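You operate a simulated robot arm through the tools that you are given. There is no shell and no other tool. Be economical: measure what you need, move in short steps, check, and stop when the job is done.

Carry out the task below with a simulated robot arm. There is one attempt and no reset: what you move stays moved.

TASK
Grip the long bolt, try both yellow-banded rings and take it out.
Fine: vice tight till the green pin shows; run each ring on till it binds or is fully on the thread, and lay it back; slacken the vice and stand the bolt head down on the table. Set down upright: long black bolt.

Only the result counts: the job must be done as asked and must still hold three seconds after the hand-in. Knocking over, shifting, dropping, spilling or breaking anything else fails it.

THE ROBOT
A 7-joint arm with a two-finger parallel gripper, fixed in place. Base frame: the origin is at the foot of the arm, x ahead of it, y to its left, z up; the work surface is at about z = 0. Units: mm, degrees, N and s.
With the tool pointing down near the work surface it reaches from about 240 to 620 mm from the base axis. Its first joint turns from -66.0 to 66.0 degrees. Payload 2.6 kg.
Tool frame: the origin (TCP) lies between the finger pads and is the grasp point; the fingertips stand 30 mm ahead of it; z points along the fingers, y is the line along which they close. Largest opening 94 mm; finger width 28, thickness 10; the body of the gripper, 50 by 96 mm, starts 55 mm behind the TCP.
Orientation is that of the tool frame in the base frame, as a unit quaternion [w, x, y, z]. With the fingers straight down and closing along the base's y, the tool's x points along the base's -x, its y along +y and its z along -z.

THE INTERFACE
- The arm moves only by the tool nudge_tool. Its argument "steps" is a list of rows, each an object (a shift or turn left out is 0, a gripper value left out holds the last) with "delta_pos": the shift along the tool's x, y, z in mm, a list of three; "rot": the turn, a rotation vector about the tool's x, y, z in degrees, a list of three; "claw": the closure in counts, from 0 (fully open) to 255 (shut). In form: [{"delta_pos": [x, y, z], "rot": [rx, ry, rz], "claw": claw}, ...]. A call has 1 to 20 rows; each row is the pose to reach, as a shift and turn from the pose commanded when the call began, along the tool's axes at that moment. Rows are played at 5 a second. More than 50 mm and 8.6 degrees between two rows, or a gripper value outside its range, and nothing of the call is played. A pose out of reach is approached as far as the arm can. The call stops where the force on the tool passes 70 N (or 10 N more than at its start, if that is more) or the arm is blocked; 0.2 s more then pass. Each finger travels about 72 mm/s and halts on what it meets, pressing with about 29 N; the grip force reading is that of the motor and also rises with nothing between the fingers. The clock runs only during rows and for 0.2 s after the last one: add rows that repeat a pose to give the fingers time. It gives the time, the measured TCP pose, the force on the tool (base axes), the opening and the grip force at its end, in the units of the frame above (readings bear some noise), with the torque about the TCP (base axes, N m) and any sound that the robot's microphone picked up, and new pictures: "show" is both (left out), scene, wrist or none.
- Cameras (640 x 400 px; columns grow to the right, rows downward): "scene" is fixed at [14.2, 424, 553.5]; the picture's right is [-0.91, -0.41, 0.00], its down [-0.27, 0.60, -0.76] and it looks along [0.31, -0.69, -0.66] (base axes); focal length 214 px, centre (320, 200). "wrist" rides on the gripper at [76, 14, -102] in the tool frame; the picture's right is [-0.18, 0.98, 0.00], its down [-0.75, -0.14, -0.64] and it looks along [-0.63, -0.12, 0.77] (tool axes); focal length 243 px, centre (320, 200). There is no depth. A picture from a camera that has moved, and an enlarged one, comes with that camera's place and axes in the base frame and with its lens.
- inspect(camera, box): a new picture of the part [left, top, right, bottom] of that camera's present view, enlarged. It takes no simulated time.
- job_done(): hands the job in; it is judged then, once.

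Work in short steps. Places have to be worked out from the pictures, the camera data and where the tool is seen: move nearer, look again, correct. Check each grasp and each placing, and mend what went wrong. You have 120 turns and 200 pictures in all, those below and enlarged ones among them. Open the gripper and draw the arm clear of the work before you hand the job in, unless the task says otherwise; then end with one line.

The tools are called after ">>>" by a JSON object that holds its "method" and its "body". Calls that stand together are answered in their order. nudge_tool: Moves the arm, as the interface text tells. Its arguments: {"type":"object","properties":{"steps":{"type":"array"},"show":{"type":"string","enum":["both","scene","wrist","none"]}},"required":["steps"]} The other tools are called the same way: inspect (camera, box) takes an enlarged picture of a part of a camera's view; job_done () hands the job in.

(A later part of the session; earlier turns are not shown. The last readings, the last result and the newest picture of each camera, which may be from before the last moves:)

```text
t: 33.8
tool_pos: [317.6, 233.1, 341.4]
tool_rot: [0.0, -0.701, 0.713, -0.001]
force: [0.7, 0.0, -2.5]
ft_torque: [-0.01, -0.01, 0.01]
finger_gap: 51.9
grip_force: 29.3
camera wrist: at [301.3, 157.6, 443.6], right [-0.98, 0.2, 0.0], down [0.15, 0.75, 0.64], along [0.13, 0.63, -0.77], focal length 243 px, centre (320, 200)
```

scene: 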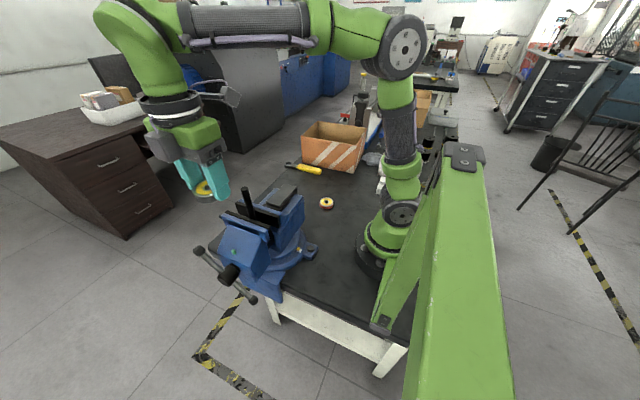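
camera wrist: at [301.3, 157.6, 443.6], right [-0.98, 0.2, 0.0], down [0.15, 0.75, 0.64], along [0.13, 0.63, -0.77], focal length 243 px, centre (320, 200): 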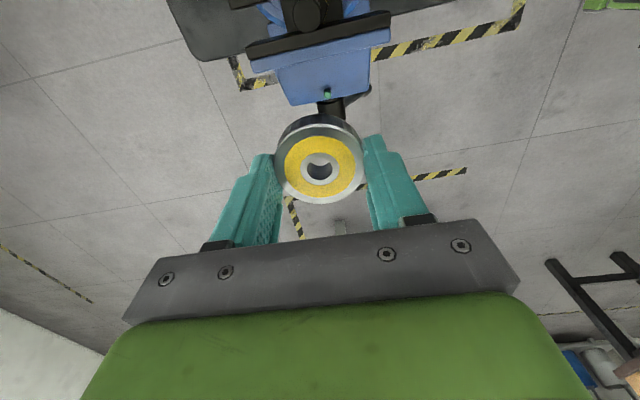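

The bolt top shows near the top edge, about 72 mm from the hand in tool x. I move 35 mm closer and zoom for a precise fix.

>>> {"method": "nudge_tool", "body": {"steps": [{"delta_pos": [18, 2, 0]}, {"delta_pos": [35, 4, 0]}, {"delta_pos": [35, 4, 0]}, {"delta_pos": [35, 4, 0]}], "show": "none"}}

>>> {"method": "inspect", "body": {"camera": "wrist", "box": [240, 0, 400, 220]}}

```text
t: 34.8
tool_pos: [310.4, 196.4, 339.4]
tool_rot: [-0.001, -0.701, 0.713, -0.001]
force: [-0.5, 0.0, -0.9]
ft_torque: [0.02, 0.0, 0.01]
finger_gap: 51.7
grip_force: 28.9
```

```text
1.82 times, centred on (320, 110) of wrist
camera zoom: at [296.2, 120.9, 441.9], right [-0.98, 0.2, 0.0], down [0.15, 0.75, 0.64], along [0.13, 0.63, -0.77], focal length 441 px, centre (320, 364)
```

zoom: 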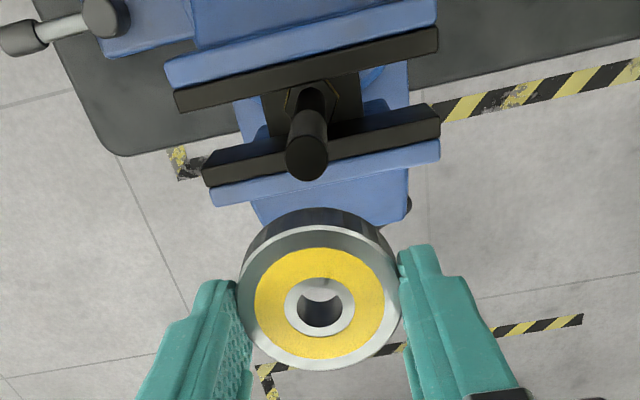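

The bolt top is about 35 mm from the hand axis in tool x and 2 mm in tool y. I take another view from lower, with the camera right above the bolt, to get the height and offset precisely.

>>> {"method": "nudge_tool", "body": {"steps": [{"delta_pos": [-20, 0, 0]}, {"delta_pos": [-40, 0, 10]}, {"delta_pos": [-40, 0, 40]}, {"delta_pos": [-40, 0, 60]}, {"delta_pos": [-40, 0, 60]}, {"delta_pos": [-40, 0, 60]}, {"delta_pos": [-40, 0, 60]}], "show": "none"}}

>>> {"method": "inspect", "body": {"camera": "wrist", "box": [220, 0, 420, 125]}}

```text
t: 36.4
tool_pos: [308.3, 235.4, 284.4]
tool_rot: [0.0, -0.701, 0.713, -0.001]
force: [-0.5, -0.3, -1.1]
ft_torque: [0.0, 0.0, 0.02]
finger_gap: 51.6
grip_force: 28.8
```

```text
3.20 times, centred on (320, 62) of wrist
camera zoom: at [293.8, 161.3, 386.3], right [-0.98, 0.2, 0.0], down [0.15, 0.75, 0.64], along [0.13, 0.63, -0.77], focal length 776 px, centre (320, 640)
```

zoom: 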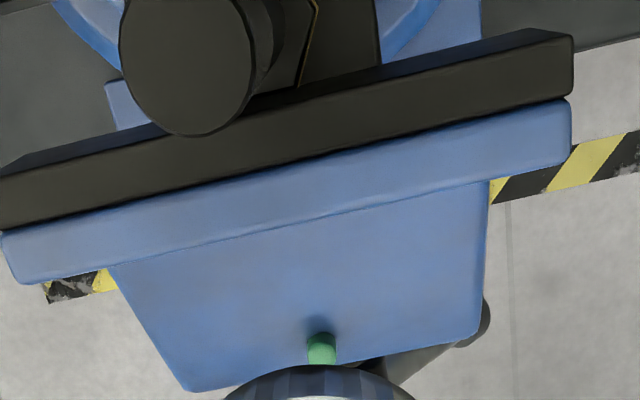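

I now put the ring beside the bolt top at nearly the same height, so ring hole and bolt can be compared directly.

>>> {"method": "nudge_tool", "body": {"steps": [{"delta_pos": [0, 0, -14]}, {"delta_pos": [16, 0, -14]}, {"delta_pos": [30, 0, -14]}, {"delta_pos": [30, 0, -14]}, {"delta_pos": [30, 0, -14]}, {"delta_pos": [30, 0, -14]}], "show": "none"}}

>>> {"method": "inspect", "body": {"camera": "wrist", "box": [220, 40, 420, 240]}}

>>> {"method": "inspect", "body": {"camera": "scene", "box": [190, 150, 300, 230]}}

```text
t: 37.8
tool_pos: [308.4, 205.9, 298.3]
tool_rot: [-0.001, -0.701, 0.713, -0.001]
force: [0.0, -0.3, -1.7]
ft_torque: [-0.01, 0.0, 0.0]
finger_gap: 51.7
grip_force: 28.3
```

```text
2.00 times, centred on (320, 140) of wrist
camera zoom: at [292.5, 131.5, 400.2], right [-0.98, 0.2, 0.0], down [0.15, 0.75, 0.64], along [0.13, 0.63, -0.77], focal length 485 px, centre (320, 320)
```

zoom: 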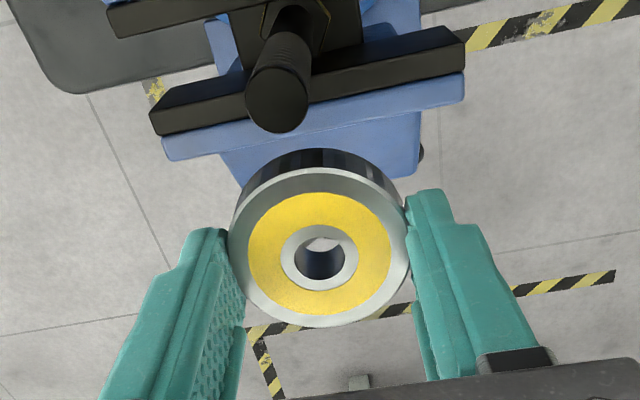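

```text
5.00 times, centred on (245, 190) of scene
camera zoom: at [14.2, 424.0, 553.5], right [-0.91, -0.41, 0.0], down [-0.27, 0.6, -0.76], along [0.31, -0.69, -0.66], focal length 1072 px, centre (695, 250)
```

zoom: 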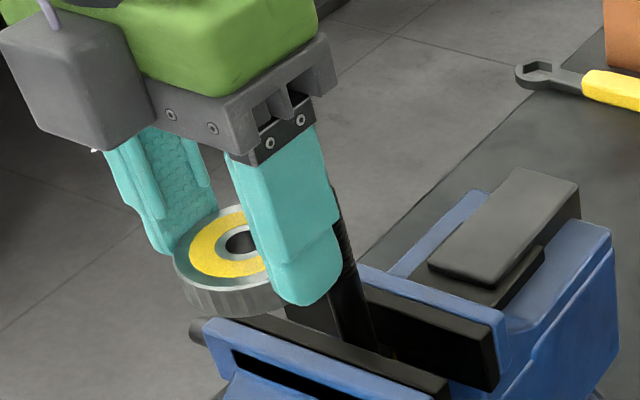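

Combining views: bolt top at z≈271.5, offset tool x +43.4, y -2.8. I lift 15 mm, move over it and check.

>>> {"method": "nudge_tool", "body": {"steps": [{"delta_pos": [0, 0, -16]}, {"delta_pos": [15, -1, -16]}, {"delta_pos": [30, -2, -16]}, {"delta_pos": [43.4, -2.8, -16]}, {"delta_pos": [43.4, -2.8, -16]}, {"delta_pos": [43.4, -2.8, -16]}], "show": "none"}}

>>> {"method": "inspect", "body": {"camera": "wrist", "box": [220, 40, 420, 240]}}

>>> {"method": "inspect", "body": {"camera": "scene", "box": [200, 150, 310, 230]}}

```text
t: 39.2
tool_pos: [309.8, 161.1, 313.9]
tool_rot: [-0.002, -0.701, 0.713, -0.001]
force: [0.8, -0.1, -2.0]
ft_torque: [0.02, 0.01, 0.0]
finger_gap: 51.4
grip_force: 28.5
```

```text
2.00 times, centred on (320, 140) of wrist
camera zoom: at [294.9, 86.6, 414.9], right [-0.98, 0.2, 0.0], down [0.15, 0.75, 0.64], along [0.13, 0.63, -0.77], focal length 485 px, centre (320, 320)
```

zoom: 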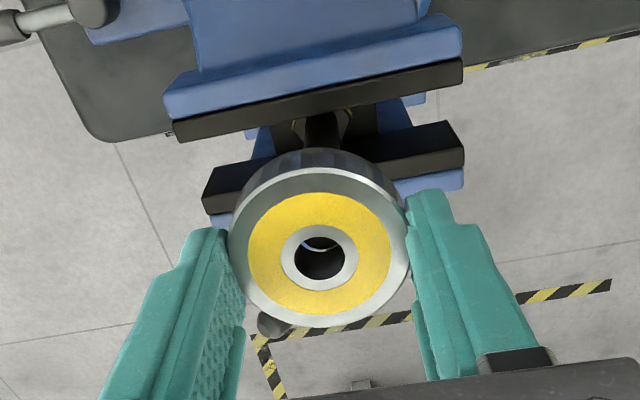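

```text
5.00 times, centred on (255, 190) of scene
camera zoom: at [14.3, 424.0, 553.5], right [-0.91, -0.41, 0.0], down [-0.27, 0.6, -0.76], along [0.31, -0.69, -0.66], focal length 1072 px, centre (645, 250)
```

zoom: 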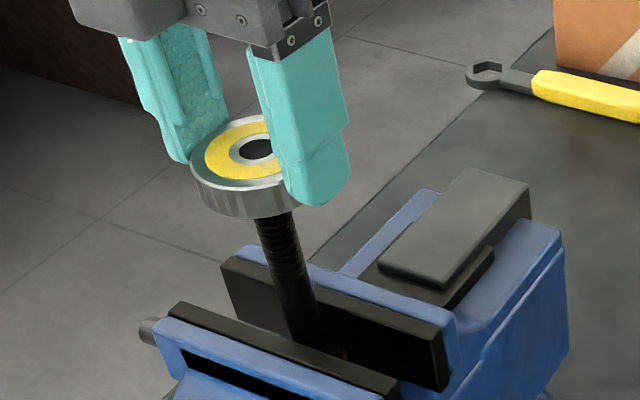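

Well aligned. I look through the hole more closely before lowering.

>>> {"method": "inspect", "body": {"camera": "wrist", "box": [295, 145, 345, 185]}}

```text
10.00 times, centred on (320, 165) of wrist
camera zoom: at [294.9, 86.6, 414.9], right [-0.98, 0.2, 0.0], down [0.15, 0.75, 0.64], along [0.13, 0.63, -0.77], focal length 2426 px, centre (320, 550)
```

zoom: 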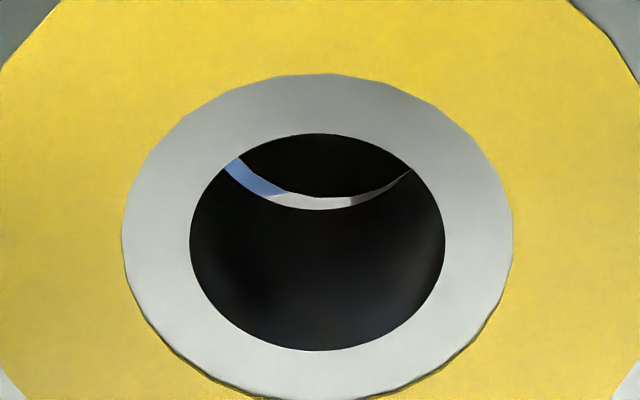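

Sideways alignment looks good to a fraction of a mm; along tool x depends on the bolt height. I lower in 1 mm steps to feel for contact, which gives the bolt's height.

>>> {"method": "nudge_tool", "body": {"steps": [{"delta_pos": [0, 0, 1]}, {"delta_pos": [0, 0, 2]}, {"delta_pos": [0, 0, 3]}, {"delta_pos": [0, 0, 3]}], "show": "none"}}

>>> {"method": "inspect", "body": {"camera": "wrist", "box": [295, 145, 345, 185]}}

```text
t: 40.2
tool_pos: [311.0, 161.2, 309.3]
tool_rot: [-0.001, -0.701, 0.713, -0.001]
force: [-0.4, 0.1, -2.3]
ft_torque: [-0.01, -0.04, 0.0]
finger_gap: 51.8
grip_force: 29.2
```

```text
10.00 times, centred on (320, 165) of wrist
camera zoom: at [295.1, 86.9, 411.4], right [-0.98, 0.2, 0.0], down [0.15, 0.75, 0.64], along [0.13, 0.63, -0.77], focal length 2426 px, centre (320, 550)
```

zoom: 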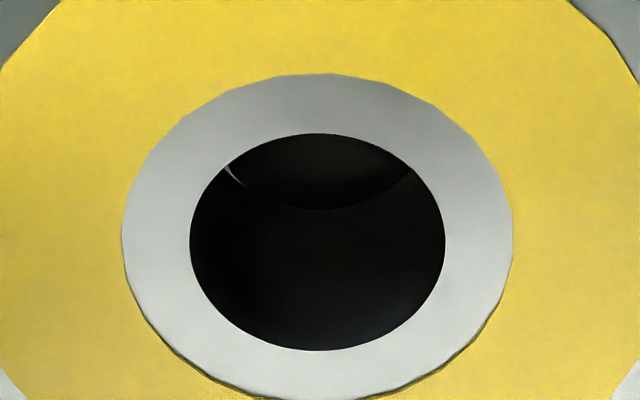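

No contact yet; I continue down gently.

>>> {"method": "nudge_tool", "body": {"steps": [{"delta_pos": [0, 0, 1]}, {"delta_pos": [0, 0, 2]}, {"delta_pos": [0, 0, 3]}, {"delta_pos": [0, 0, 4]}, {"delta_pos": [0, 0, 4]}], "show": "none"}}

>>> {"method": "inspect", "body": {"camera": "wrist", "box": [295, 145, 345, 185]}}

>>> {"method": "inspect", "body": {"camera": "scene", "box": [220, 160, 290, 220]}}

```text
t: 41.4
tool_pos: [311.1, 162.2, 305.2]
tool_rot: [0.002, -0.701, 0.713, -0.001]
force: [-2.4, 5.6, 20.3]
ft_torque: [0.2, 0.21, -0.09]
finger_gap: 51.8
grip_force: 29.1
```

```text
10.00 times, centred on (320, 165) of wrist
camera zoom: at [295.0, 87.3, 408.0], right [-0.98, 0.2, 0.0], down [0.15, 0.75, 0.64], along [0.13, 0.63, -0.77], focal length 2426 px, centre (320, 550)
```

zoom: 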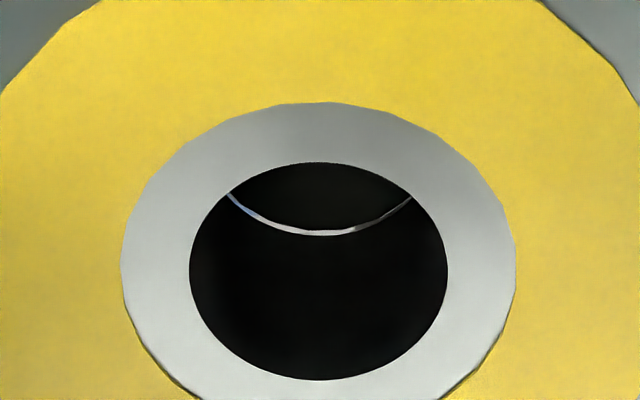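

```text
6.67 times, centred on (255, 190) of scene
camera zoom: at [14.2, 424.0, 553.5], right [-0.91, -0.41, 0.0], down [-0.27, 0.6, -0.76], along [0.31, -0.69, -0.66], focal length 1430 px, centre (753, 267)
```

zoom: 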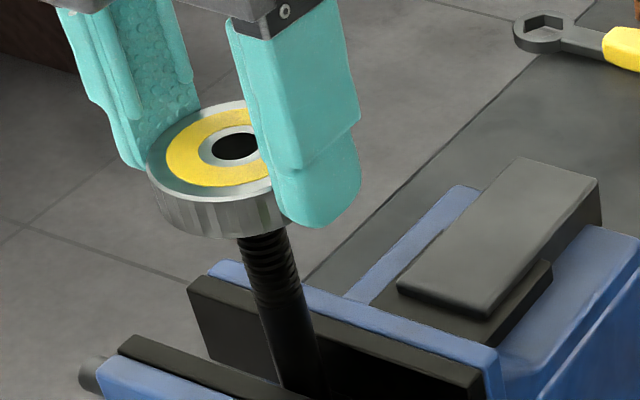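

Contact at ~20 N with the crescent gap even all round, so the ring is concentric on the bolt end. I keep this light preload and turn clockwise (+ about tool z).

>>> {"method": "nudge_tool", "body": {"steps": [{"rot": [0, 0, 8.5]}, {"rot": [0, 0, 17]}, {"rot": [0, 0, 25.5]}, {"rot": [0, 0, 34]}, {"rot": [0, 0, 42.5]}, {"rot": [0, 0, 51]}, {"rot": [0, 0, 59.5]}, {"rot": [0, 0, 68]}, {"rot": [0, 0, 76.5]}, {"rot": [0, 0, 85]}], "show": "none"}}

>>> {"method": "inspect", "body": {"camera": "wrist", "box": [280, 125, 360, 200]}}

>>> {"method": "inspect", "body": {"camera": "scene", "box": [220, 160, 290, 220]}}

```text
t: 43.6
tool_pos: [310.5, 162.6, 305.0]
tool_rot: [-0.002, -0.034, 0.999, -0.002]
force: [-4.7, 1.9, -19.6]
ft_torque: [0.12, 0.48, 0.11]
finger_gap: 51.9
grip_force: 29.0
```

```text
5.33 times, centred on (320, 162) of wrist
camera zoom: at [233.7, 172.5, 407.0], right [0.12, 0.99, 0.0], down [0.76, -0.09, 0.64], along [0.64, -0.08, -0.77], focal length 1294 px, centre (320, 400)
```

zoom: 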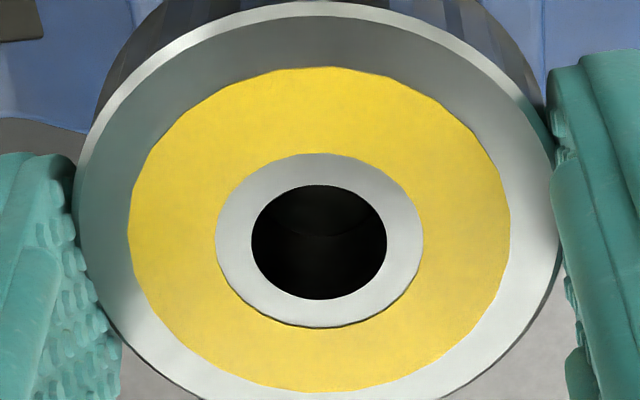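

```text
6.67 times, centred on (255, 190) of scene
camera zoom: at [14.3, 424.1, 553.4], right [-0.91, -0.41, 0.0], down [-0.27, 0.6, -0.76], along [0.31, -0.69, -0.66], focal length 1430 px, centre (753, 267)
```

zoom: 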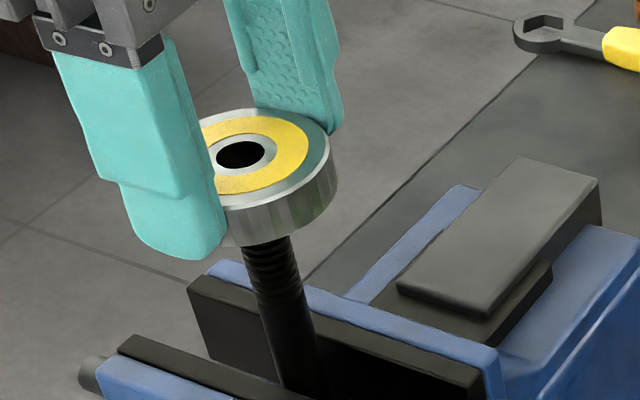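

The force flipped from +20 to -20 N: the thread has caught and pulls the ring down. I lower 3 mm to see the stiffness.

>>> {"method": "nudge_tool", "body": {"steps": [{"delta_pos": [0, 0, 1.5]}, {"delta_pos": [0, 0, 3]}, {"delta_pos": [0, 0, 3]}], "show": "none"}}

>>> {"method": "inspect", "body": {"camera": "wrist", "box": [280, 125, 360, 200]}}

```text
t: 44.4
tool_pos: [311.7, 162.5, 303.7]
tool_rot: [0.003, -0.035, 0.999, 0.002]
force: [-6.8, 3.6, 10.6]
ft_torque: [0.15, 0.91, -0.04]
finger_gap: 52.1
grip_force: 29.2
```

```text
5.33 times, centred on (320, 162) of wrist
camera zoom: at [233.9, 171.9, 406.4], right [0.11, 0.99, 0.0], down [0.76, -0.09, 0.65], along [0.64, -0.07, -0.76], focal length 1294 px, centre (320, 400)
```

zoom: 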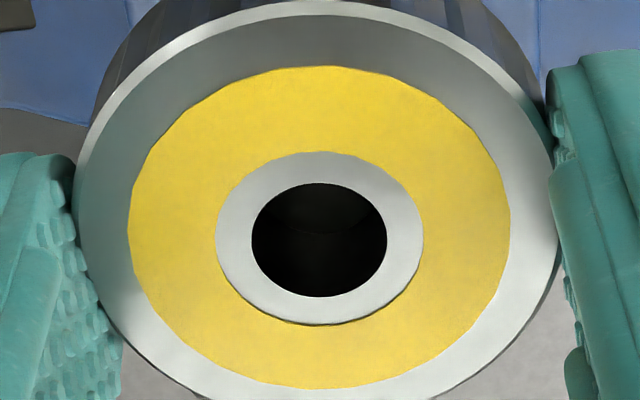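

Axial stiffness is ~10 N/mm and the ring is held by the thread. I shift slightly to relieve the side force and turn another 85°, then read the pull to learn the pitch.

>>> {"method": "nudge_tool", "body": {"steps": [{"delta_pos": [0.5, -0.3, -0.7]}, {"delta_pos": [0.5, -0.3, -0.7], "rot": [0, 0, 8.5]}, {"delta_pos": [0.5, -0.3, -0.5], "rot": [0, 0, 17]}, {"delta_pos": [0.5, -0.3, -0.4], "rot": [0, 0, 25.5]}, {"delta_pos": [0.5, -0.3, -0.2], "rot": [0, 0, 34]}, {"delta_pos": [0.5, -0.3, 0], "rot": [0, 0, 42.5]}, {"delta_pos": [0.5, -0.3, 0.2], "rot": [0, 0, 51]}, {"delta_pos": [0.5, -0.3, 0.3], "rot": [0, 0, 59.5]}, {"delta_pos": [0.5, -0.3, 0.5], "rot": [0, 0, 68]}, {"delta_pos": [0.5, -0.3, 0.6], "rot": [0, 0, 76.5]}, {"delta_pos": [0.5, -0.3, 0.8], "rot": [0, 0, 85]}], "show": "none"}}

>>> {"method": "inspect", "body": {"camera": "wrist", "box": [280, 125, 360, 200]}}

```text
t: 46.8
tool_pos: [309.0, 161.2, 300.4]
tool_rot: [-0.001, 0.65, 0.76, -0.001]
force: [0.6, 2.8, -7.4]
ft_torque: [-0.04, -0.02, 0.05]
finger_gap: 51.4
grip_force: 28.5
```

```text
5.33 times, centred on (320, 162) of wrist
camera zoom: at [312.3, 240.3, 402.6], right [1.0, -0.03, 0.0], down [-0.02, -0.76, 0.64], along [-0.02, -0.64, -0.77], focal length 1294 px, centre (320, 400)
```

zoom: 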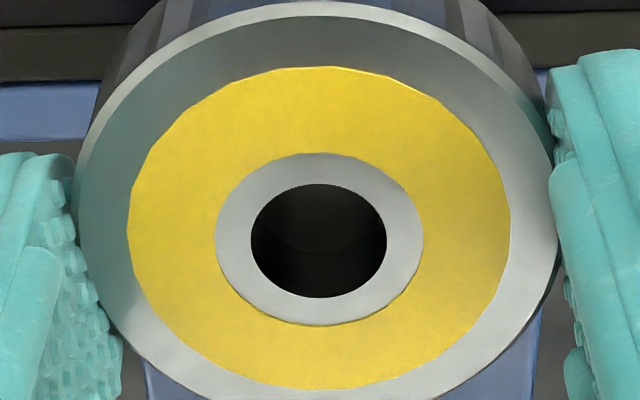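

The ring descends about 3 mm per 85° (a coarse pitch). I continue another 85°, lowering 2.9 mm along.

>>> {"method": "nudge_tool", "body": {"steps": [{"delta_pos": [0, 0, 0.4], "rot": [0, 0, 8.5]}, {"delta_pos": [0, 0, 0.7], "rot": [0, 0, 17]}, {"delta_pos": [0, 0, 1.0], "rot": [0, 0, 25.5]}, {"delta_pos": [0, 0, 1.3], "rot": [0, 0, 34]}, {"delta_pos": [0, 0, 1.6], "rot": [0, 0, 42.5]}, {"delta_pos": [0, 0, 1.9], "rot": [0, 0, 51]}, {"delta_pos": [0, 0, 2.2], "rot": [0, 0, 59.5]}, {"delta_pos": [0, 0, 2.5], "rot": [0, 0, 68]}, {"delta_pos": [0, 0, 2.8], "rot": [0, 0, 76.5]}, {"delta_pos": [0, 0, 3.1], "rot": [0, 0, 85]}], "show": "none"}}

>>> {"method": "inspect", "body": {"camera": "scene", "box": [220, 160, 290, 220]}}

```text
t: 49.0
tool_pos: [310.6, 161.2, 297.7]
tool_rot: [0.001, 0.993, 0.121, -0.001]
force: [-5.8, 3.4, -17.3]
ft_torque: [0.07, 0.61, 0.08]
finger_gap: 51.6
grip_force: 29.3
```

```text
6.67 times, centred on (255, 190) of scene
camera zoom: at [14.3, 424.1, 553.4], right [-0.91, -0.41, 0.0], down [-0.27, 0.6, -0.76], along [0.31, -0.69, -0.66], focal length 1430 px, centre (753, 267)
```

zoom: 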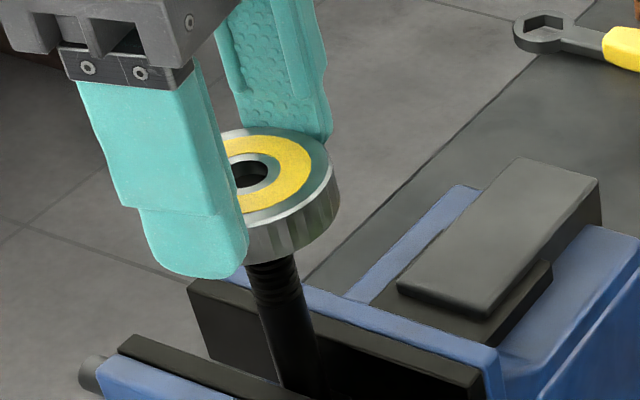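

The wrist still goes to +166°. I relieve the pull, open slightly and rotate back for a fresh bite.

>>> {"method": "nudge_tool", "body": {"steps": [{"delta_pos": [0, 0, 1.3]}, {"delta_pos": [0, 0, 1.3], "claw": 85}, {"delta_pos": [0, 0, 1.3], "claw": 85}, {"delta_pos": [0, 0, 1.3], "rot": [0, 0, -8.5]}, {"delta_pos": [0, 0, 1.3], "rot": [0, 0, -17]}, {"delta_pos": [0, 0, 1.3], "rot": [0, 0, -25.5]}, {"delta_pos": [0, 0, 1.3], "rot": [0, 0, -34]}, {"delta_pos": [0, 0, 1.3], "rot": [0, 0, -42.5]}, {"delta_pos": [0, 0, 1.3], "rot": [0, 0, -51]}, {"delta_pos": [0, 0, 1.3], "rot": [0, 0, -59.5]}, {"delta_pos": [0, 0, 1.3], "rot": [0, 0, -68]}, {"delta_pos": [0, 0, 1.3], "rot": [0, 0, -76.5]}, {"delta_pos": [0, 0, 1.3], "rot": [0, 0, -85]}, {"delta_pos": [0, 0, 1.3], "rot": [0, 0, -93.5]}, {"delta_pos": [0, 0, 1.3], "rot": [0, 0, -102]}, {"delta_pos": [0, 0, 1.3], "rot": [0, 0, -110.5]}, {"delta_pos": [0, 0, 1.3], "rot": [0, 0, -119]}, {"delta_pos": [0, 0, 1.3], "rot": [0, 0, -127.5]}, {"delta_pos": [0, 0, 1.3], "rot": [0, 0, -136]}, {"delta_pos": [0, 0, 1.3], "rot": [0, 0, -144.5]}], "show": "wrist"}}

```text
t: 53.2
tool_pos: [309.5, 161.4, 296.6]
tool_rot: [0.001, 0.185, 0.983, -0.001]
force: [0.0, 0.2, 0.0]
ft_torque: [0.01, -0.02, 0.0]
finger_gap: 62.9
grip_force: 0.1
camera wrist: at [244.6, 204.2, 398.6], right [0.53, 0.85, 0.0], down [0.65, -0.4, 0.64], along [0.55, -0.34, -0.77], focal length 243 px, centre (320, 200)
```

wrist: 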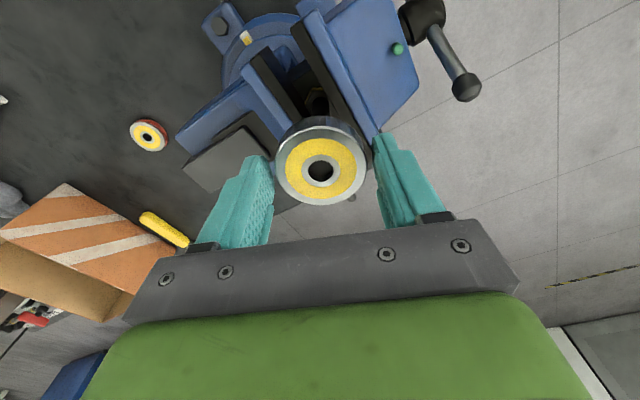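

The ring stays on the thread. I continue the back-rotation to about -115° and close again.

>>> {"method": "nudge_tool", "body": {"steps": [{"rot": [0, 0, -8.5]}, {"rot": [0, 0, -17]}, {"rot": [0, 0, -25.5]}, {"rot": [0, 0, -34]}, {"rot": [0, 0, -42.5]}, {"rot": [0, 0, -51]}, {"rot": [0, 0, -59.5]}, {"rot": [0, 0, -68]}, {"rot": [0, 0, -76.5]}, {"rot": [0, 0, -85]}, {"rot": [0, 0, -93.5]}, {"rot": [0, 0, -102]}, {"rot": [0, 0, -110.5]}, {"rot": [0, 0, -119]}, {"rot": [0, 0, -127.5]}, {"rot": [0, 0, -136]}, {"rot": [0, 0, -136], "claw": 120}, {"rot": [0, 0, -136], "claw": 160}, {"rot": [0, 0, -136], "claw": 160}], "show": "wrist"}}

```text
t: 57.2
tool_pos: [310.1, 162.2, 297.0]
tool_rot: [0.0, 0.841, -0.54, 0.001]
force: [6.4, 3.1, -1.1]
ft_torque: [0.14, -0.79, -0.02]
finger_gap: 52.7
grip_force: 28.8
camera wrist: at [328.3, 87.4, 399.3], right [-0.97, -0.24, 0.0], down [-0.19, 0.74, 0.64], along [-0.15, 0.62, -0.77], focal length 243 px, centre (320, 200)
```

wrist: 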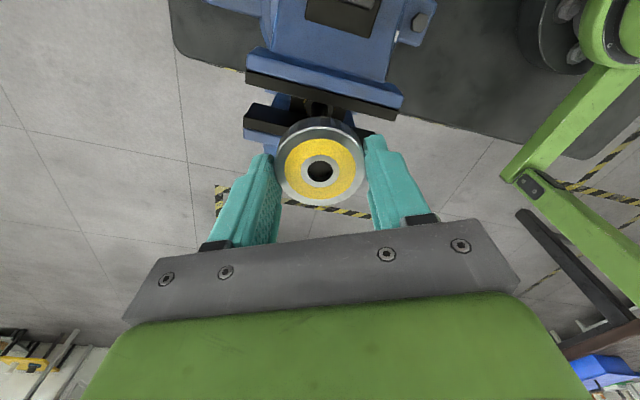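

Regripped at about -115°. I turn clockwise 170° lowering at ~0.037 mm/deg, watching torque and pull.

>>> {"method": "nudge_tool", "body": {"steps": [{"delta_pos": [0, 0, 0.3], "rot": [0, 0, 8.5]}, {"delta_pos": [0, 0, 0.6], "rot": [0, 0, 17]}, {"delta_pos": [0, 0, 0.9], "rot": [0, 0, 25.5]}, {"delta_pos": [0, 0, 1.3], "rot": [0, 0, 34]}, {"delta_pos": [0, 0, 1.6], "rot": [0, 0, 42.5]}, {"delta_pos": [0, 0, 1.9], "rot": [0, 0, 51]}, {"delta_pos": [0, 0, 2.2], "rot": [0, 0, 59.5]}, {"delta_pos": [0, 0, 2.5], "rot": [0, 0, 68]}, {"delta_pos": [0, 0, 2.8], "rot": [0, 0, 76.5]}, {"delta_pos": [0, 0, 3.1], "rot": [0, 0, 85]}, {"delta_pos": [0, 0, 3.5], "rot": [0, 0, 93.5]}, {"delta_pos": [0, 0, 3.8], "rot": [0, 0, 102]}, {"delta_pos": [0, 0, 4.1], "rot": [0, 0, 110.5]}, {"delta_pos": [0, 0, 4.4], "rot": [0, 0, 119]}, {"delta_pos": [0, 0, 4.7], "rot": [0, 0, 127.5]}, {"delta_pos": [0, 0, 5.0], "rot": [0, 0, 136]}, {"delta_pos": [0, 0, 5.3], "rot": [0, 0, 144.5]}, {"delta_pos": [0, 0, 5.7], "rot": [0, 0, 153]}, {"delta_pos": [0, 0, 6.0], "rot": [0, 0, 161.5]}, {"delta_pos": [0, 0, 6.3], "rot": [0, 0, 170]}], "show": "wrist"}}

>>> {"method": "inspect", "body": {"camera": "scene", "box": [220, 160, 290, 220]}}

```text
t: 61.4
tool_pos: [311.0, 160.9, 290.7]
tool_rot: [0.001, 0.467, 0.885, 0.0]
force: [-1.0, 10.1, -7.4]
ft_torque: [0.72, 0.1, 0.04]
finger_gap: 52.9
grip_force: 29.0
camera wrist: at [279.3, 233.3, 393.2], right [0.92, 0.4, 0.0], down [0.31, -0.7, 0.64], along [0.26, -0.59, -0.77], focal length 243 px, centre (320, 200)
```

wrist: 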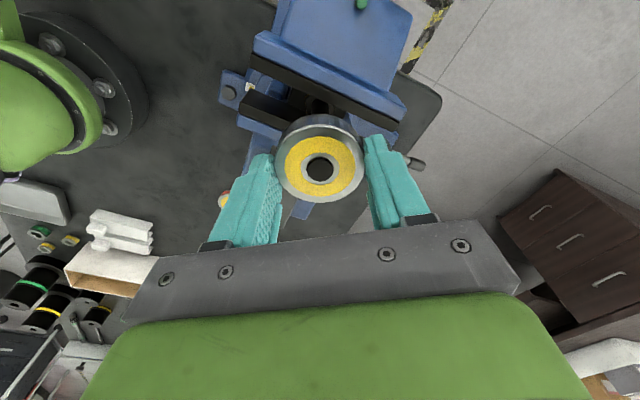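

```text
6.67 times, centred on (255, 190) of scene
camera zoom: at [14.3, 424.1, 553.4], right [-0.91, -0.41, 0.0], down [-0.27, 0.6, -0.76], along [0.31, -0.69, -0.66], focal length 1430 px, centre (753, 267)
```

zoom: 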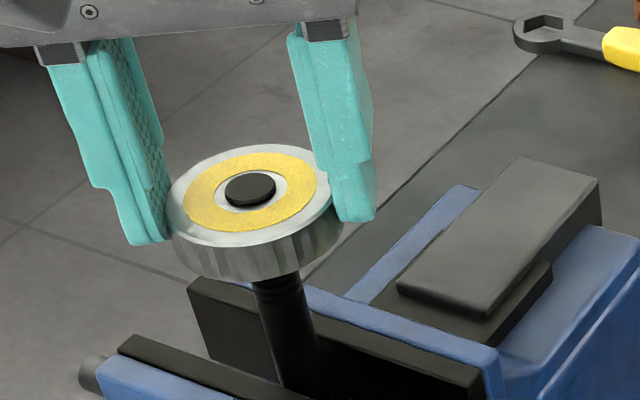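

The bolt end now just protrudes above the ring and it runs freely. A few threads remain below; I run it further 110°.

>>> {"method": "nudge_tool", "body": {"steps": [{"delta_pos": [0, 0, 0.5], "rot": [0, 0, 8.5]}, {"delta_pos": [0, 0, 0.9], "rot": [0, 0, 17]}, {"delta_pos": [0, 0, 1.2], "rot": [0, 0, 25.5]}, {"delta_pos": [0, 0, 1.6], "rot": [0, 0, 34]}, {"delta_pos": [0, 0, 1.9], "rot": [0, 0, 42.5]}, {"delta_pos": [0, 0, 2.2], "rot": [0, 0, 51]}, {"delta_pos": [0, 0, 2.5], "rot": [0, 0, 59.5]}, {"delta_pos": [0, 0, 2.8], "rot": [0, 0, 68]}, {"delta_pos": [0, 0, 3.1], "rot": [0, 0, 76.5]}, {"delta_pos": [0, 0, 3.4], "rot": [0, 0, 85]}, {"delta_pos": [0, 0, 3.8], "rot": [0, 0, 93.5]}, {"delta_pos": [0, 0, 4.1], "rot": [0, 0, 102]}, {"delta_pos": [0, 0, 4.4], "rot": [0, 0, 110]}], "show": "none"}}

>>> {"method": "inspect", "body": {"camera": "scene", "box": [220, 160, 290, 220]}}

```text
t: 64.2
tool_pos: [309.8, 160.5, 285.4]
tool_rot: [-0.001, 0.992, 0.126, 0.0]
force: [-0.8, 11.1, 5.2]
ft_torque: [0.73, 0.15, 0.04]
finger_gap: 52.4
grip_force: 29.2
```

```text
6.67 times, centred on (255, 190) of scene
camera zoom: at [14.2, 424.0, 553.5], right [-0.91, -0.41, 0.0], down [-0.27, 0.6, -0.76], along [0.31, -0.69, -0.66], focal length 1430 px, centre (753, 267)
```

zoom: 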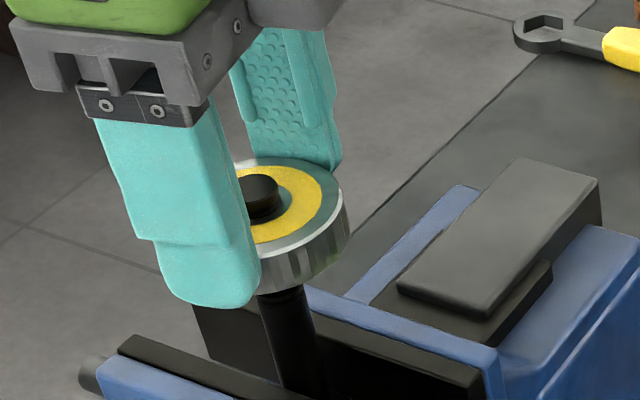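

The ring fully covers the thread region nearly. I zoom to see whether thread remains below it.

>>> {"method": "inspect", "body": {"camera": "scene", "box": [240, 180, 270, 225]}}

```text
8.89 times, centred on (255, 202) of scene
camera zoom: at [14.2, 424.0, 553.5], right [-0.91, -0.41, 0.0], down [-0.27, 0.6, -0.76], along [0.31, -0.69, -0.66], focal length 1906 px, centre (898, 178)
```

zoom: 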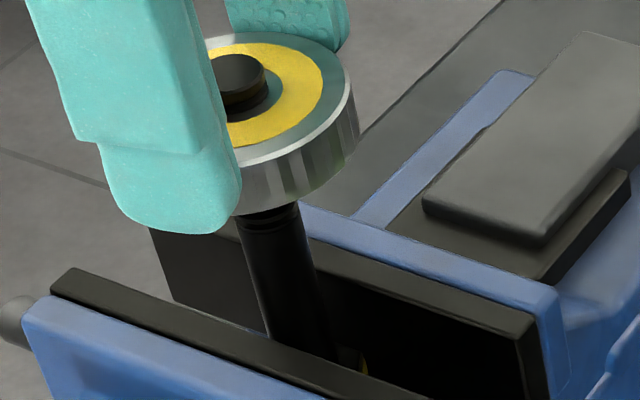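

About one thread remains. I take one more partial bite (back ~127°, regrip) to run it home.

>>> {"method": "nudge_tool", "body": {"steps": [{"claw": 85}, {"claw": 85}, {"rot": [0, 0, -8.5]}, {"rot": [0, 0, -17]}, {"rot": [0, 0, -25.5]}, {"rot": [0, 0, -34]}, {"rot": [0, 0, -42.5]}, {"rot": [0, 0, -51]}, {"rot": [0, 0, -59.5]}, {"rot": [0, 0, -68]}, {"rot": [0, 0, -76.5]}, {"rot": [0, 0, -85]}, {"rot": [0, 0, -93.5]}, {"rot": [0, 0, -102]}, {"rot": [0, 0, -110.5]}, {"rot": [0, 0, -119]}, {"rot": [0, 0, -127.5]}, {"rot": [0, 0, -127.5], "claw": 120}, {"rot": [0, 0, -127.5], "claw": 160}, {"rot": [0, 0, -127.5], "claw": 160}], "show": "none"}}

>>> {"method": "nudge_tool", "body": {"steps": [{"delta_pos": [0, 0, 0.3], "rot": [0, 0, 8.5]}, {"delta_pos": [0, 0, 0.6], "rot": [0, 0, 17]}, {"delta_pos": [0, 0, 0.9], "rot": [0, 0, 25.5]}, {"delta_pos": [0, 0, 1.2], "rot": [0, 0, 34]}, {"delta_pos": [0, 0, 1.5], "rot": [0, 0, 42.5]}, {"delta_pos": [0, 0, 1.8], "rot": [0, 0, 51]}, {"delta_pos": [0, 0, 2.1], "rot": [0, 0, 59.5]}, {"delta_pos": [0, 0, 2.4], "rot": [0, 0, 68]}, {"delta_pos": [0, 0, 2.7], "rot": [0, 0, 76.5]}, {"delta_pos": [0, 0, 3.0], "rot": [0, 0, 85]}, {"delta_pos": [0, 0, 3.3], "rot": [0, 0, 93.5]}, {"delta_pos": [0, 0, 3.6], "rot": [0, 0, 102]}, {"delta_pos": [0, 0, 3.9], "rot": [0, 0, 110.5]}, {"delta_pos": [0, 0, 4.2], "rot": [0, 0, 119]}, {"delta_pos": [0, 0, 4.5], "rot": [0, 0, 127.5]}], "show": "none"}}

>>> {"method": "inspect", "body": {"camera": "scene", "box": [240, 180, 270, 225]}}

```text
t: 68.4
tool_pos: [310.0, 161.5, 286.9]
tool_rot: [0.0, 0.325, 0.946, 0.0]
force: [0.7, 2.2, 0.2]
ft_torque: [-0.01, -0.11, 0.01]
finger_gap: 53.0
grip_force: 29.2
```

```text
t: 71.6
tool_pos: [310.5, 162.1, 280.4]
tool_rot: [0.001, 0.992, 0.125, 0.0]
force: [-1.9, 8.9, -11.1]
ft_torque: [0.55, 0.28, 0.07]
finger_gap: 53.2
grip_force: 29.0
```

```text
8.89 times, centred on (255, 202) of scene
camera zoom: at [14.3, 424.1, 553.4], right [-0.91, -0.41, 0.0], down [-0.27, 0.6, -0.76], along [0.31, -0.69, -0.66], focal length 1906 px, centre (898, 178)
```

zoom: 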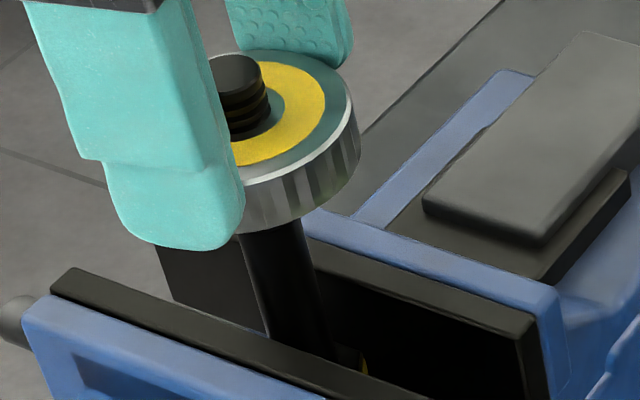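

Ring 2 is fully on: no thread left below it and the tip stands well proud. Now I unscrew, rising with the thread.

>>> {"method": "nudge_tool", "body": {"steps": [{"delta_pos": [0, 0, 0.5], "rot": [0, 0, -8.5]}, {"delta_pos": [0, 0, 0], "rot": [0, 0, -17]}, {"delta_pos": [0, 0, -0.4], "rot": [0, 0, -25.5]}, {"delta_pos": [0, 0, -0.7], "rot": [0, 0, -34]}, {"delta_pos": [0, 0, -1.0], "rot": [0, 0, -42.5]}, {"delta_pos": [0, 0, -1.3], "rot": [0, 0, -51]}, {"delta_pos": [0, 0, -1.7], "rot": [0, 0, -59.5]}, {"delta_pos": [0, 0, -2.0], "rot": [0, 0, -68]}, {"delta_pos": [0, 0, -2.3], "rot": [0, 0, -76.5]}, {"delta_pos": [0, 0, -2.6], "rot": [0, 0, -85]}, {"delta_pos": [0, 0, -3.0], "rot": [0, 0, -93.5]}, {"delta_pos": [0, 0, -3.3], "rot": [0, 0, -102]}, {"delta_pos": [0, 0, -3.6], "rot": [0, 0, -110.5]}, {"delta_pos": [0, 0, -3.9], "rot": [0, 0, -119]}, {"delta_pos": [0, 0, -4.3], "rot": [0, 0, -127.5]}, {"delta_pos": [0, 0, -4.6], "rot": [0, 0, -136]}, {"delta_pos": [0, 0, -4.9], "rot": [0, 0, -144.5]}, {"delta_pos": [0, 0, -5.2], "rot": [0, 0, -153]}, {"delta_pos": [0, 0, -5.6], "rot": [0, 0, -161.5]}, {"delta_pos": [0, 0, -5.9], "rot": [0, 0, -170]}], "show": "none"}}

>>> {"method": "nudge_tool", "body": {"steps": [{"delta_pos": [0, 0, -0.3], "rot": [0, 0, -8.5]}, {"delta_pos": [0, 0, -0.7], "rot": [0, 0, -17]}, {"delta_pos": [0, 0, -1.0], "rot": [0, 0, -25.5]}, {"delta_pos": [0, 0, -1.3], "rot": [0, 0, -34]}, {"delta_pos": [0, 0, -1.6], "rot": [0, 0, -42.5]}, {"delta_pos": [0, 0, -2.0], "rot": [0, 0, -51]}, {"delta_pos": [0, 0, -2.3], "rot": [0, 0, -59.5]}, {"delta_pos": [0, 0, -2.6], "rot": [0, 0, -68]}, {"delta_pos": [0, 0, -3.0], "rot": [0, 0, -76.5]}, {"delta_pos": [0, 0, -3.3], "rot": [0, 0, -85]}, {"delta_pos": [0, 0, -3.6], "rot": [0, 0, -93.5]}, {"delta_pos": [0, 0, -4.0], "rot": [0, 0, -102]}, {"delta_pos": [0, 0, -4.3], "rot": [0, 0, -110.5]}], "show": "none"}}

```text
t: 75.8
tool_pos: [311.0, 162.8, 288.4]
tool_rot: [0.001, -0.04, 0.999, 0.0]
force: [6.7, 2.3, 14.3]
ft_torque: [0.13, -0.63, -0.09]
finger_gap: 53.4
grip_force: 29.2
```

```text
t: 78.6
tool_pos: [309.5, 161.2, 292.0]
tool_rot: [0.0, 0.844, -0.536, -0.001]
force: [3.4, 15.7, 2.7]
ft_torque: [1.08, -0.42, -0.03]
finger_gap: 53.3
grip_force: 28.9
```

All free. Side force suggests the hand sits ~0.7 mm too far in -y; I correct while opening, and rotate forward for the next unscrewing bite.

>>> {"method": "nudge_tool", "body": {"steps": [{"claw": 85}, {"claw": 85, "delta_pos": [-0.6, -0.3, 0]}, {"delta_pos": [-0.6, -0.3, 0], "rot": [0, 0, 8.5]}, {"delta_pos": [-0.6, -0.3, 0], "rot": [0, 0, 17]}, {"delta_pos": [-0.6, -0.3, 0], "rot": [0, 0, 25.5]}, {"delta_pos": [-0.6, -0.3, 0], "rot": [0, 0, 34]}, {"delta_pos": [-0.6, -0.3, 0], "rot": [0, 0, 42.5]}, {"delta_pos": [-0.6, -0.3, 0], "rot": [0, 0, 51]}, {"delta_pos": [-0.6, -0.3, 0], "rot": [0, 0, 59.5]}, {"delta_pos": [-0.6, -0.3, 0], "rot": [0, 0, 68]}, {"delta_pos": [-0.6, -0.3, 0], "rot": [0, 0, 76.5]}, {"delta_pos": [-0.6, -0.3, 0], "rot": [0, 0, 85]}, {"delta_pos": [-0.6, -0.3, 0], "rot": [0, 0, 93.5]}, {"delta_pos": [-0.6, -0.3, 0], "rot": [0, 0, 102]}, {"delta_pos": [-0.6, -0.3, 0], "rot": [0, 0, 110.5]}, {"delta_pos": [-0.6, -0.3, 0], "rot": [0, 0, 119]}, {"delta_pos": [-0.6, -0.3, 0], "rot": [0, 0, 127.5]}, {"delta_pos": [-0.6, -0.3, 0], "rot": [0, 0, 136]}, {"delta_pos": [-0.6, -0.3, 0], "rot": [0, 0, 144.5]}, {"delta_pos": [-0.6, -0.3, 0], "rot": [0, 0, 153]}], "show": "none"}}

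>>> {"method": "nudge_tool", "body": {"steps": [{"rot": [0, 0, 8.5]}, {"rot": [0, 0, 17]}, {"rot": [0, 0, 25.5]}, {"rot": [0, 0, 34]}, {"rot": [0, 0, 42.5]}, {"rot": [0, 0, 51]}, {"rot": [0, 0, 59.5]}, {"rot": [0, 0, 68]}, {"rot": [0, 0, 76.5]}, {"rot": [0, 0, 85]}, {"rot": [0, 0, 93.5]}, {"rot": [0, 0, 102]}, {"rot": [0, 0, 110.5]}, {"rot": [0, 0, 119]}, {"rot": [0, 0, 127.5]}, {"rot": [0, 0, 127.5], "claw": 120}, {"rot": [0, 0, 127.5], "claw": 160}, {"rot": [0, 0, 127.5], "claw": 160}], "show": "wrist"}}

```text
t: 82.8
tool_pos: [310.2, 162.1, 291.7]
tool_rot: [0.001, 0.327, 0.945, 0.0]
force: [0.0, 0.1, 0.4]
ft_torque: [-0.01, 0.03, -0.03]
finger_gap: 62.8
grip_force: 0.0
```

```text
t: 86.6
tool_pos: [309.5, 162.1, 292.7]
tool_rot: [0.001, 0.992, 0.126, 0.001]
force: [-0.3, 0.2, -0.6]
ft_torque: [-0.15, -0.02, -0.03]
finger_gap: 52.5
grip_force: 28.5
camera wrist: at [387.8, 169.1, 394.3], right [0.07, -1.0, 0.0], down [-0.77, -0.05, 0.64], along [-0.64, -0.04, -0.77], focal length 243 px, centre (320, 200)
```

wrist: 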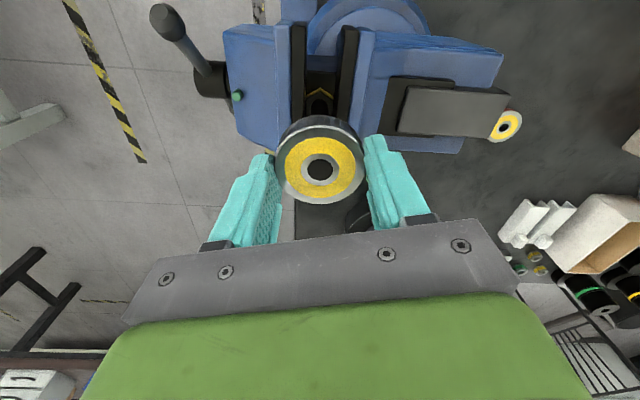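

Good, forces near zero. Next unscrewing bite of ~280°.

>>> {"method": "nudge_tool", "body": {"steps": [{"delta_pos": [0, 0, -0.3], "rot": [0, 0, -8.5]}, {"delta_pos": [0, 0, -0.7], "rot": [0, 0, -17]}, {"delta_pos": [0, 0, -1.0], "rot": [0, 0, -25.5]}, {"delta_pos": [0, 0, -1.3], "rot": [0, 0, -34]}, {"delta_pos": [0, 0, -1.6], "rot": [0, 0, -42.5]}, {"delta_pos": [0, 0, -2.0], "rot": [0, 0, -51]}, {"delta_pos": [0, 0, -2.3], "rot": [0, 0, -59.5]}, {"delta_pos": [0, 0, -2.6], "rot": [0, 0, -68]}, {"delta_pos": [0, 0, -3.0], "rot": [0, 0, -76.5]}, {"delta_pos": [0, 0, -3.3], "rot": [0, 0, -85]}, {"delta_pos": [0, 0, -3.6], "rot": [0, 0, -93.5]}, {"delta_pos": [0, 0, -4.0], "rot": [0, 0, -102]}, {"delta_pos": [0, 0, -4.3], "rot": [0, 0, -110.5]}, {"delta_pos": [0, 0, -4.6], "rot": [0, 0, -119]}, {"delta_pos": [0, 0, -4.9], "rot": [0, 0, -127.5]}, {"delta_pos": [0, 0, -5.2], "rot": [0, 0, -136]}, {"delta_pos": [0, 0, -5.6], "rot": [0, 0, -144.5]}, {"delta_pos": [0, 0, -5.9], "rot": [0, 0, -153]}, {"delta_pos": [0, 0, -6.2], "rot": [0, 0, -161.5]}, {"delta_pos": [0, 0, -6.5], "rot": [0, 0, -170]}], "show": "none"}}

>>> {"method": "nudge_tool", "body": {"steps": [{"delta_pos": [0, 0, -0.3], "rot": [0, 0, -8.5]}, {"delta_pos": [0, 0, -0.7], "rot": [0, 0, -17]}, {"delta_pos": [0, 0, -1.0], "rot": [0, 0, -25.5]}, {"delta_pos": [0, 0, -1.3], "rot": [0, 0, -34]}, {"delta_pos": [0, 0, -1.6], "rot": [0, 0, -42.5]}, {"delta_pos": [0, 0, -2.0], "rot": [0, 0, -51]}, {"delta_pos": [0, 0, -2.3], "rot": [0, 0, -59.5]}, {"delta_pos": [0, 0, -2.6], "rot": [0, 0, -68]}, {"delta_pos": [0, 0, -3.0], "rot": [0, 0, -76.5]}, {"delta_pos": [0, 0, -3.3], "rot": [0, 0, -85]}, {"delta_pos": [0, 0, -3.6], "rot": [0, 0, -93.5]}, {"delta_pos": [0, 0, -4.0], "rot": [0, 0, -102]}, {"delta_pos": [0, 0, -4.3], "rot": [0, 0, -110.5]}], "show": "wrist"}}

>>> {"method": "inspect", "body": {"camera": "scene", "box": [220, 160, 290, 220]}}

```text
t: 90.8
tool_pos: [311.3, 163.3, 299.1]
tool_rot: [0.001, -0.04, 0.999, -0.001]
force: [0.6, 1.8, 10.6]
ft_torque: [0.07, -0.14, -0.08]
finger_gap: 52.4
grip_force: 29.0
```

```text
t: 93.6
tool_pos: [310.3, 162.1, 303.3]
tool_rot: [0.0, 0.844, -0.536, 0.001]
force: [-0.2, 4.9, 15.7]
ft_torque: [0.2, 0.02, -0.1]
finger_gap: 52.0
grip_force: 28.5
camera wrist: at [329.9, 88.5, 405.0], right [-0.97, -0.25, 0.0], down [-0.19, 0.74, 0.64], along [-0.16, 0.62, -0.77], focal length 243 px, centre (320, 200)
```

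wrist: 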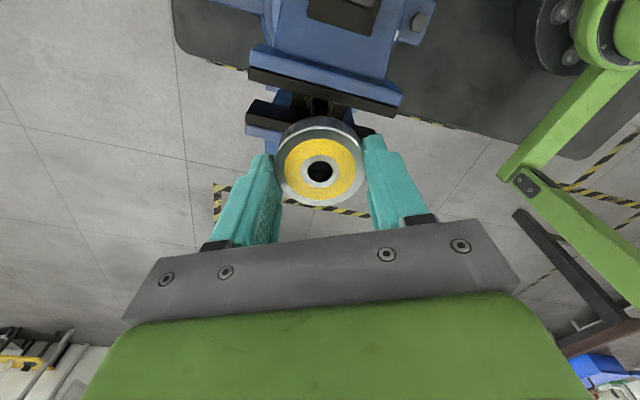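

```text
6.67 times, centred on (255, 190) of scene
camera zoom: at [14.2, 424.0, 553.5], right [-0.91, -0.41, 0.0], down [-0.27, 0.6, -0.76], along [0.31, -0.69, -0.66], focal length 1430 px, centre (753, 267)
```

zoom: 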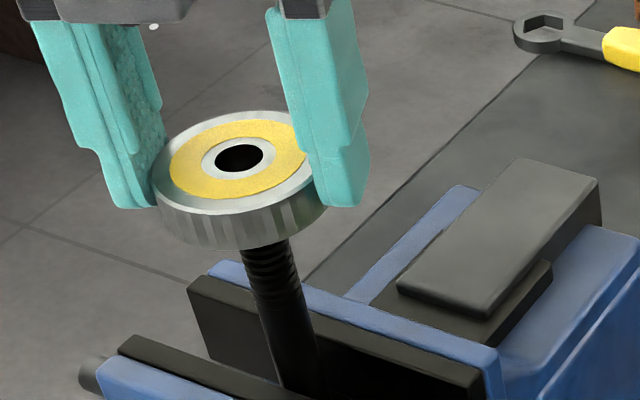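

Almost at the end of the thread. I try a further -42° while lifting to see whether it comes free.

>>> {"method": "nudge_tool", "body": {"steps": [{"delta_pos": [0, 0, -1.0], "rot": [0, 0, -8.5]}, {"delta_pos": [0, 0, -1.7], "rot": [0, 0, -17]}, {"delta_pos": [0, 0, -2.2], "rot": [0, 0, -25.5]}, {"delta_pos": [0, 0, -2.6], "rot": [0, 0, -34]}, {"delta_pos": [0, 0, -3.0], "rot": [0, 0, -42.5]}], "show": "none"}}

```text
t: 94.8
tool_pos: [310.6, 162.4, 307.7]
tool_rot: [0.001, 0.981, -0.196, 0.0]
force: [-0.3, -0.1, -1.5]
ft_torque: [0.0, -0.01, 0.0]
finger_gap: 51.7
grip_force: 28.9
```

Force is just the ring's weight: free, it seems. I lift and look.

>>> {"method": "nudge_tool", "body": {"steps": [{"delta_pos": [0, 0, -3]}, {"delta_pos": [0, 0, -15]}, {"delta_pos": [0, 0, -40]}]}}

```text
t: 95.6
tool_pos: [310.7, 161.1, 346.8]
tool_rot: [0.001, 0.981, -0.195, 0.0]
force: [0.3, 0.0, -1.1]
ft_torque: [0.01, 0.02, 0.01]
finger_gap: 52.0
grip_force: 29.2
camera wrist: at [375.2, 119.6, 448.8], right [-0.55, -0.84, 0.0], down [-0.64, 0.42, 0.64], along [-0.54, 0.35, -0.77], focal length 243 px, centre (320, 200)
```

scene: 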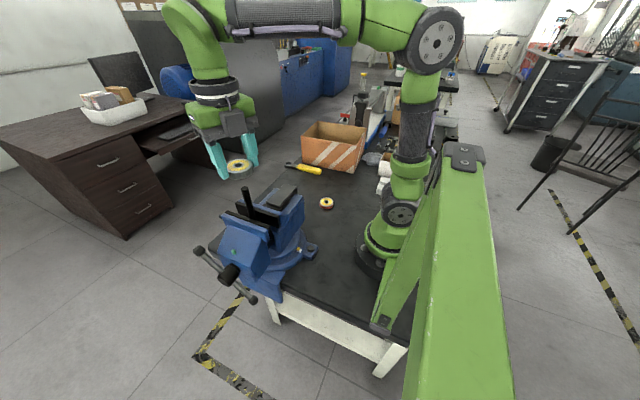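
wrist: 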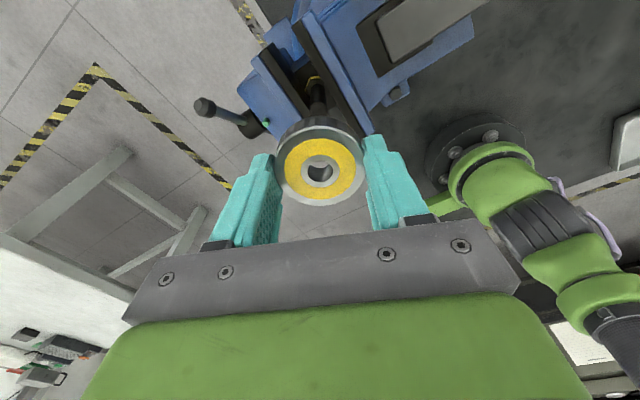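

Ring 2 is off and the bolt stands as before (axis at about [310.3, 162.2]). I carry the ring back toward its place, unwinding the wrist.

>>> {"method": "nudge_tool", "body": {"steps": [{"delta_pos": [8.5, 18.6, 0], "rot": [0, 0, 8.5]}, {"delta_pos": [17, 37.2, 0], "rot": [0, 0, 17]}, {"delta_pos": [25.5, 55.8, 0], "rot": [0, 0, 25.5]}, {"delta_pos": [34, 74.4, 0], "rot": [0, 0, 34]}, {"delta_pos": [42.5, 93, 0], "rot": [0, 0, 42.5]}, {"delta_pos": [51, 111.6, 0], "rot": [0, 0, 51]}, {"delta_pos": [59.5, 130.2, 0], "rot": [0, 0, 59.5]}, {"delta_pos": [68, 148.8, 0], "rot": [0, 0, 68]}, {"delta_pos": [76.5, 167.4, 0], "rot": [0, 0, 76.5]}, {"delta_pos": [85, 186, 0], "rot": [0, 0, 85]}, {"delta_pos": [93.5, 204.6, 0], "rot": [0, 0, 93.5]}, {"delta_pos": [102.2, 223, 0], "rot": [0, 0, 102]}, {"delta_pos": [102.2, 223, 40], "rot": [0, 0, 110.5]}, {"delta_pos": [102.2, 223, 80], "rot": [0, 0, 119]}, {"delta_pos": [102.2, 223, 120], "rot": [0, 0, 127.5]}, {"delta_pos": [102.2, 223, 160], "rot": [0, 0, 136]}, {"delta_pos": [102.2, 223, 200], "rot": [0, 0, 144.5]}, {"delta_pos": [102.2, 223, 240], "rot": [0, 0, 153]}, {"delta_pos": [102.2, 223, 260], "rot": [0, 0, 157]}, {"delta_pos": [102.2, 223, 260], "rot": [0, 0, 157]}]}}

```text
t: 99.8
tool_pos: [318.5, -82.2, 88.6]
tool_rot: [0.001, -0.003, 1.0, -0.001]
force: [-0.4, 0.4, -1.8]
ft_torque: [-0.04, -0.02, -0.02]
finger_gap: 52.0
grip_force: 29.8
camera wrist: at [243.6, -67.5, 189.7], right [0.18, 0.98, 0.0], down [0.75, -0.13, 0.64], along [0.63, -0.11, -0.77], focal length 243 px, centre (320, 200)
```

scene: 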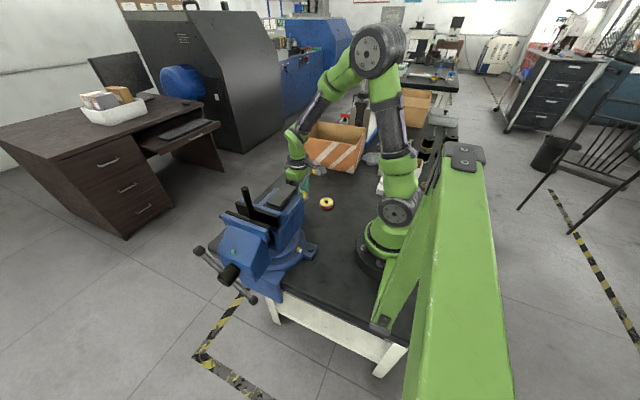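
wrist: 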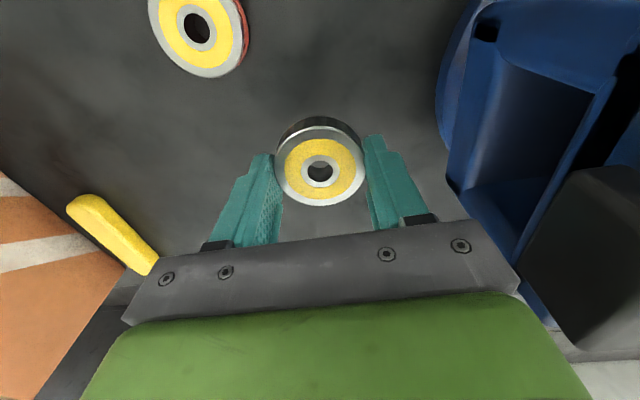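

Over ring 2's place at z≈88. I lower to the table with small final steps.

>>> {"method": "nudge_tool", "body": {"steps": [{"delta_pos": [-1, -1.8, 25]}, {"delta_pos": [-1, -1.8, 45]}, {"delta_pos": [-1, -1.8, 50]}, {"delta_pos": [-1, -1.8, 52]}, {"delta_pos": [-1, -1.8, 53.5]}, {"delta_pos": [-1, -1.8, 54.5]}], "show": "none"}}

```text
t: 101.2
tool_pos: [321.2, -85.4, 32.6]
tool_rot: [0.001, -0.004, 1.0, -0.001]
force: [-0.2, -0.4, 0.9]
ft_torque: [0.04, -0.02, 0.0]
finger_gap: 51.9
grip_force: 28.9
```

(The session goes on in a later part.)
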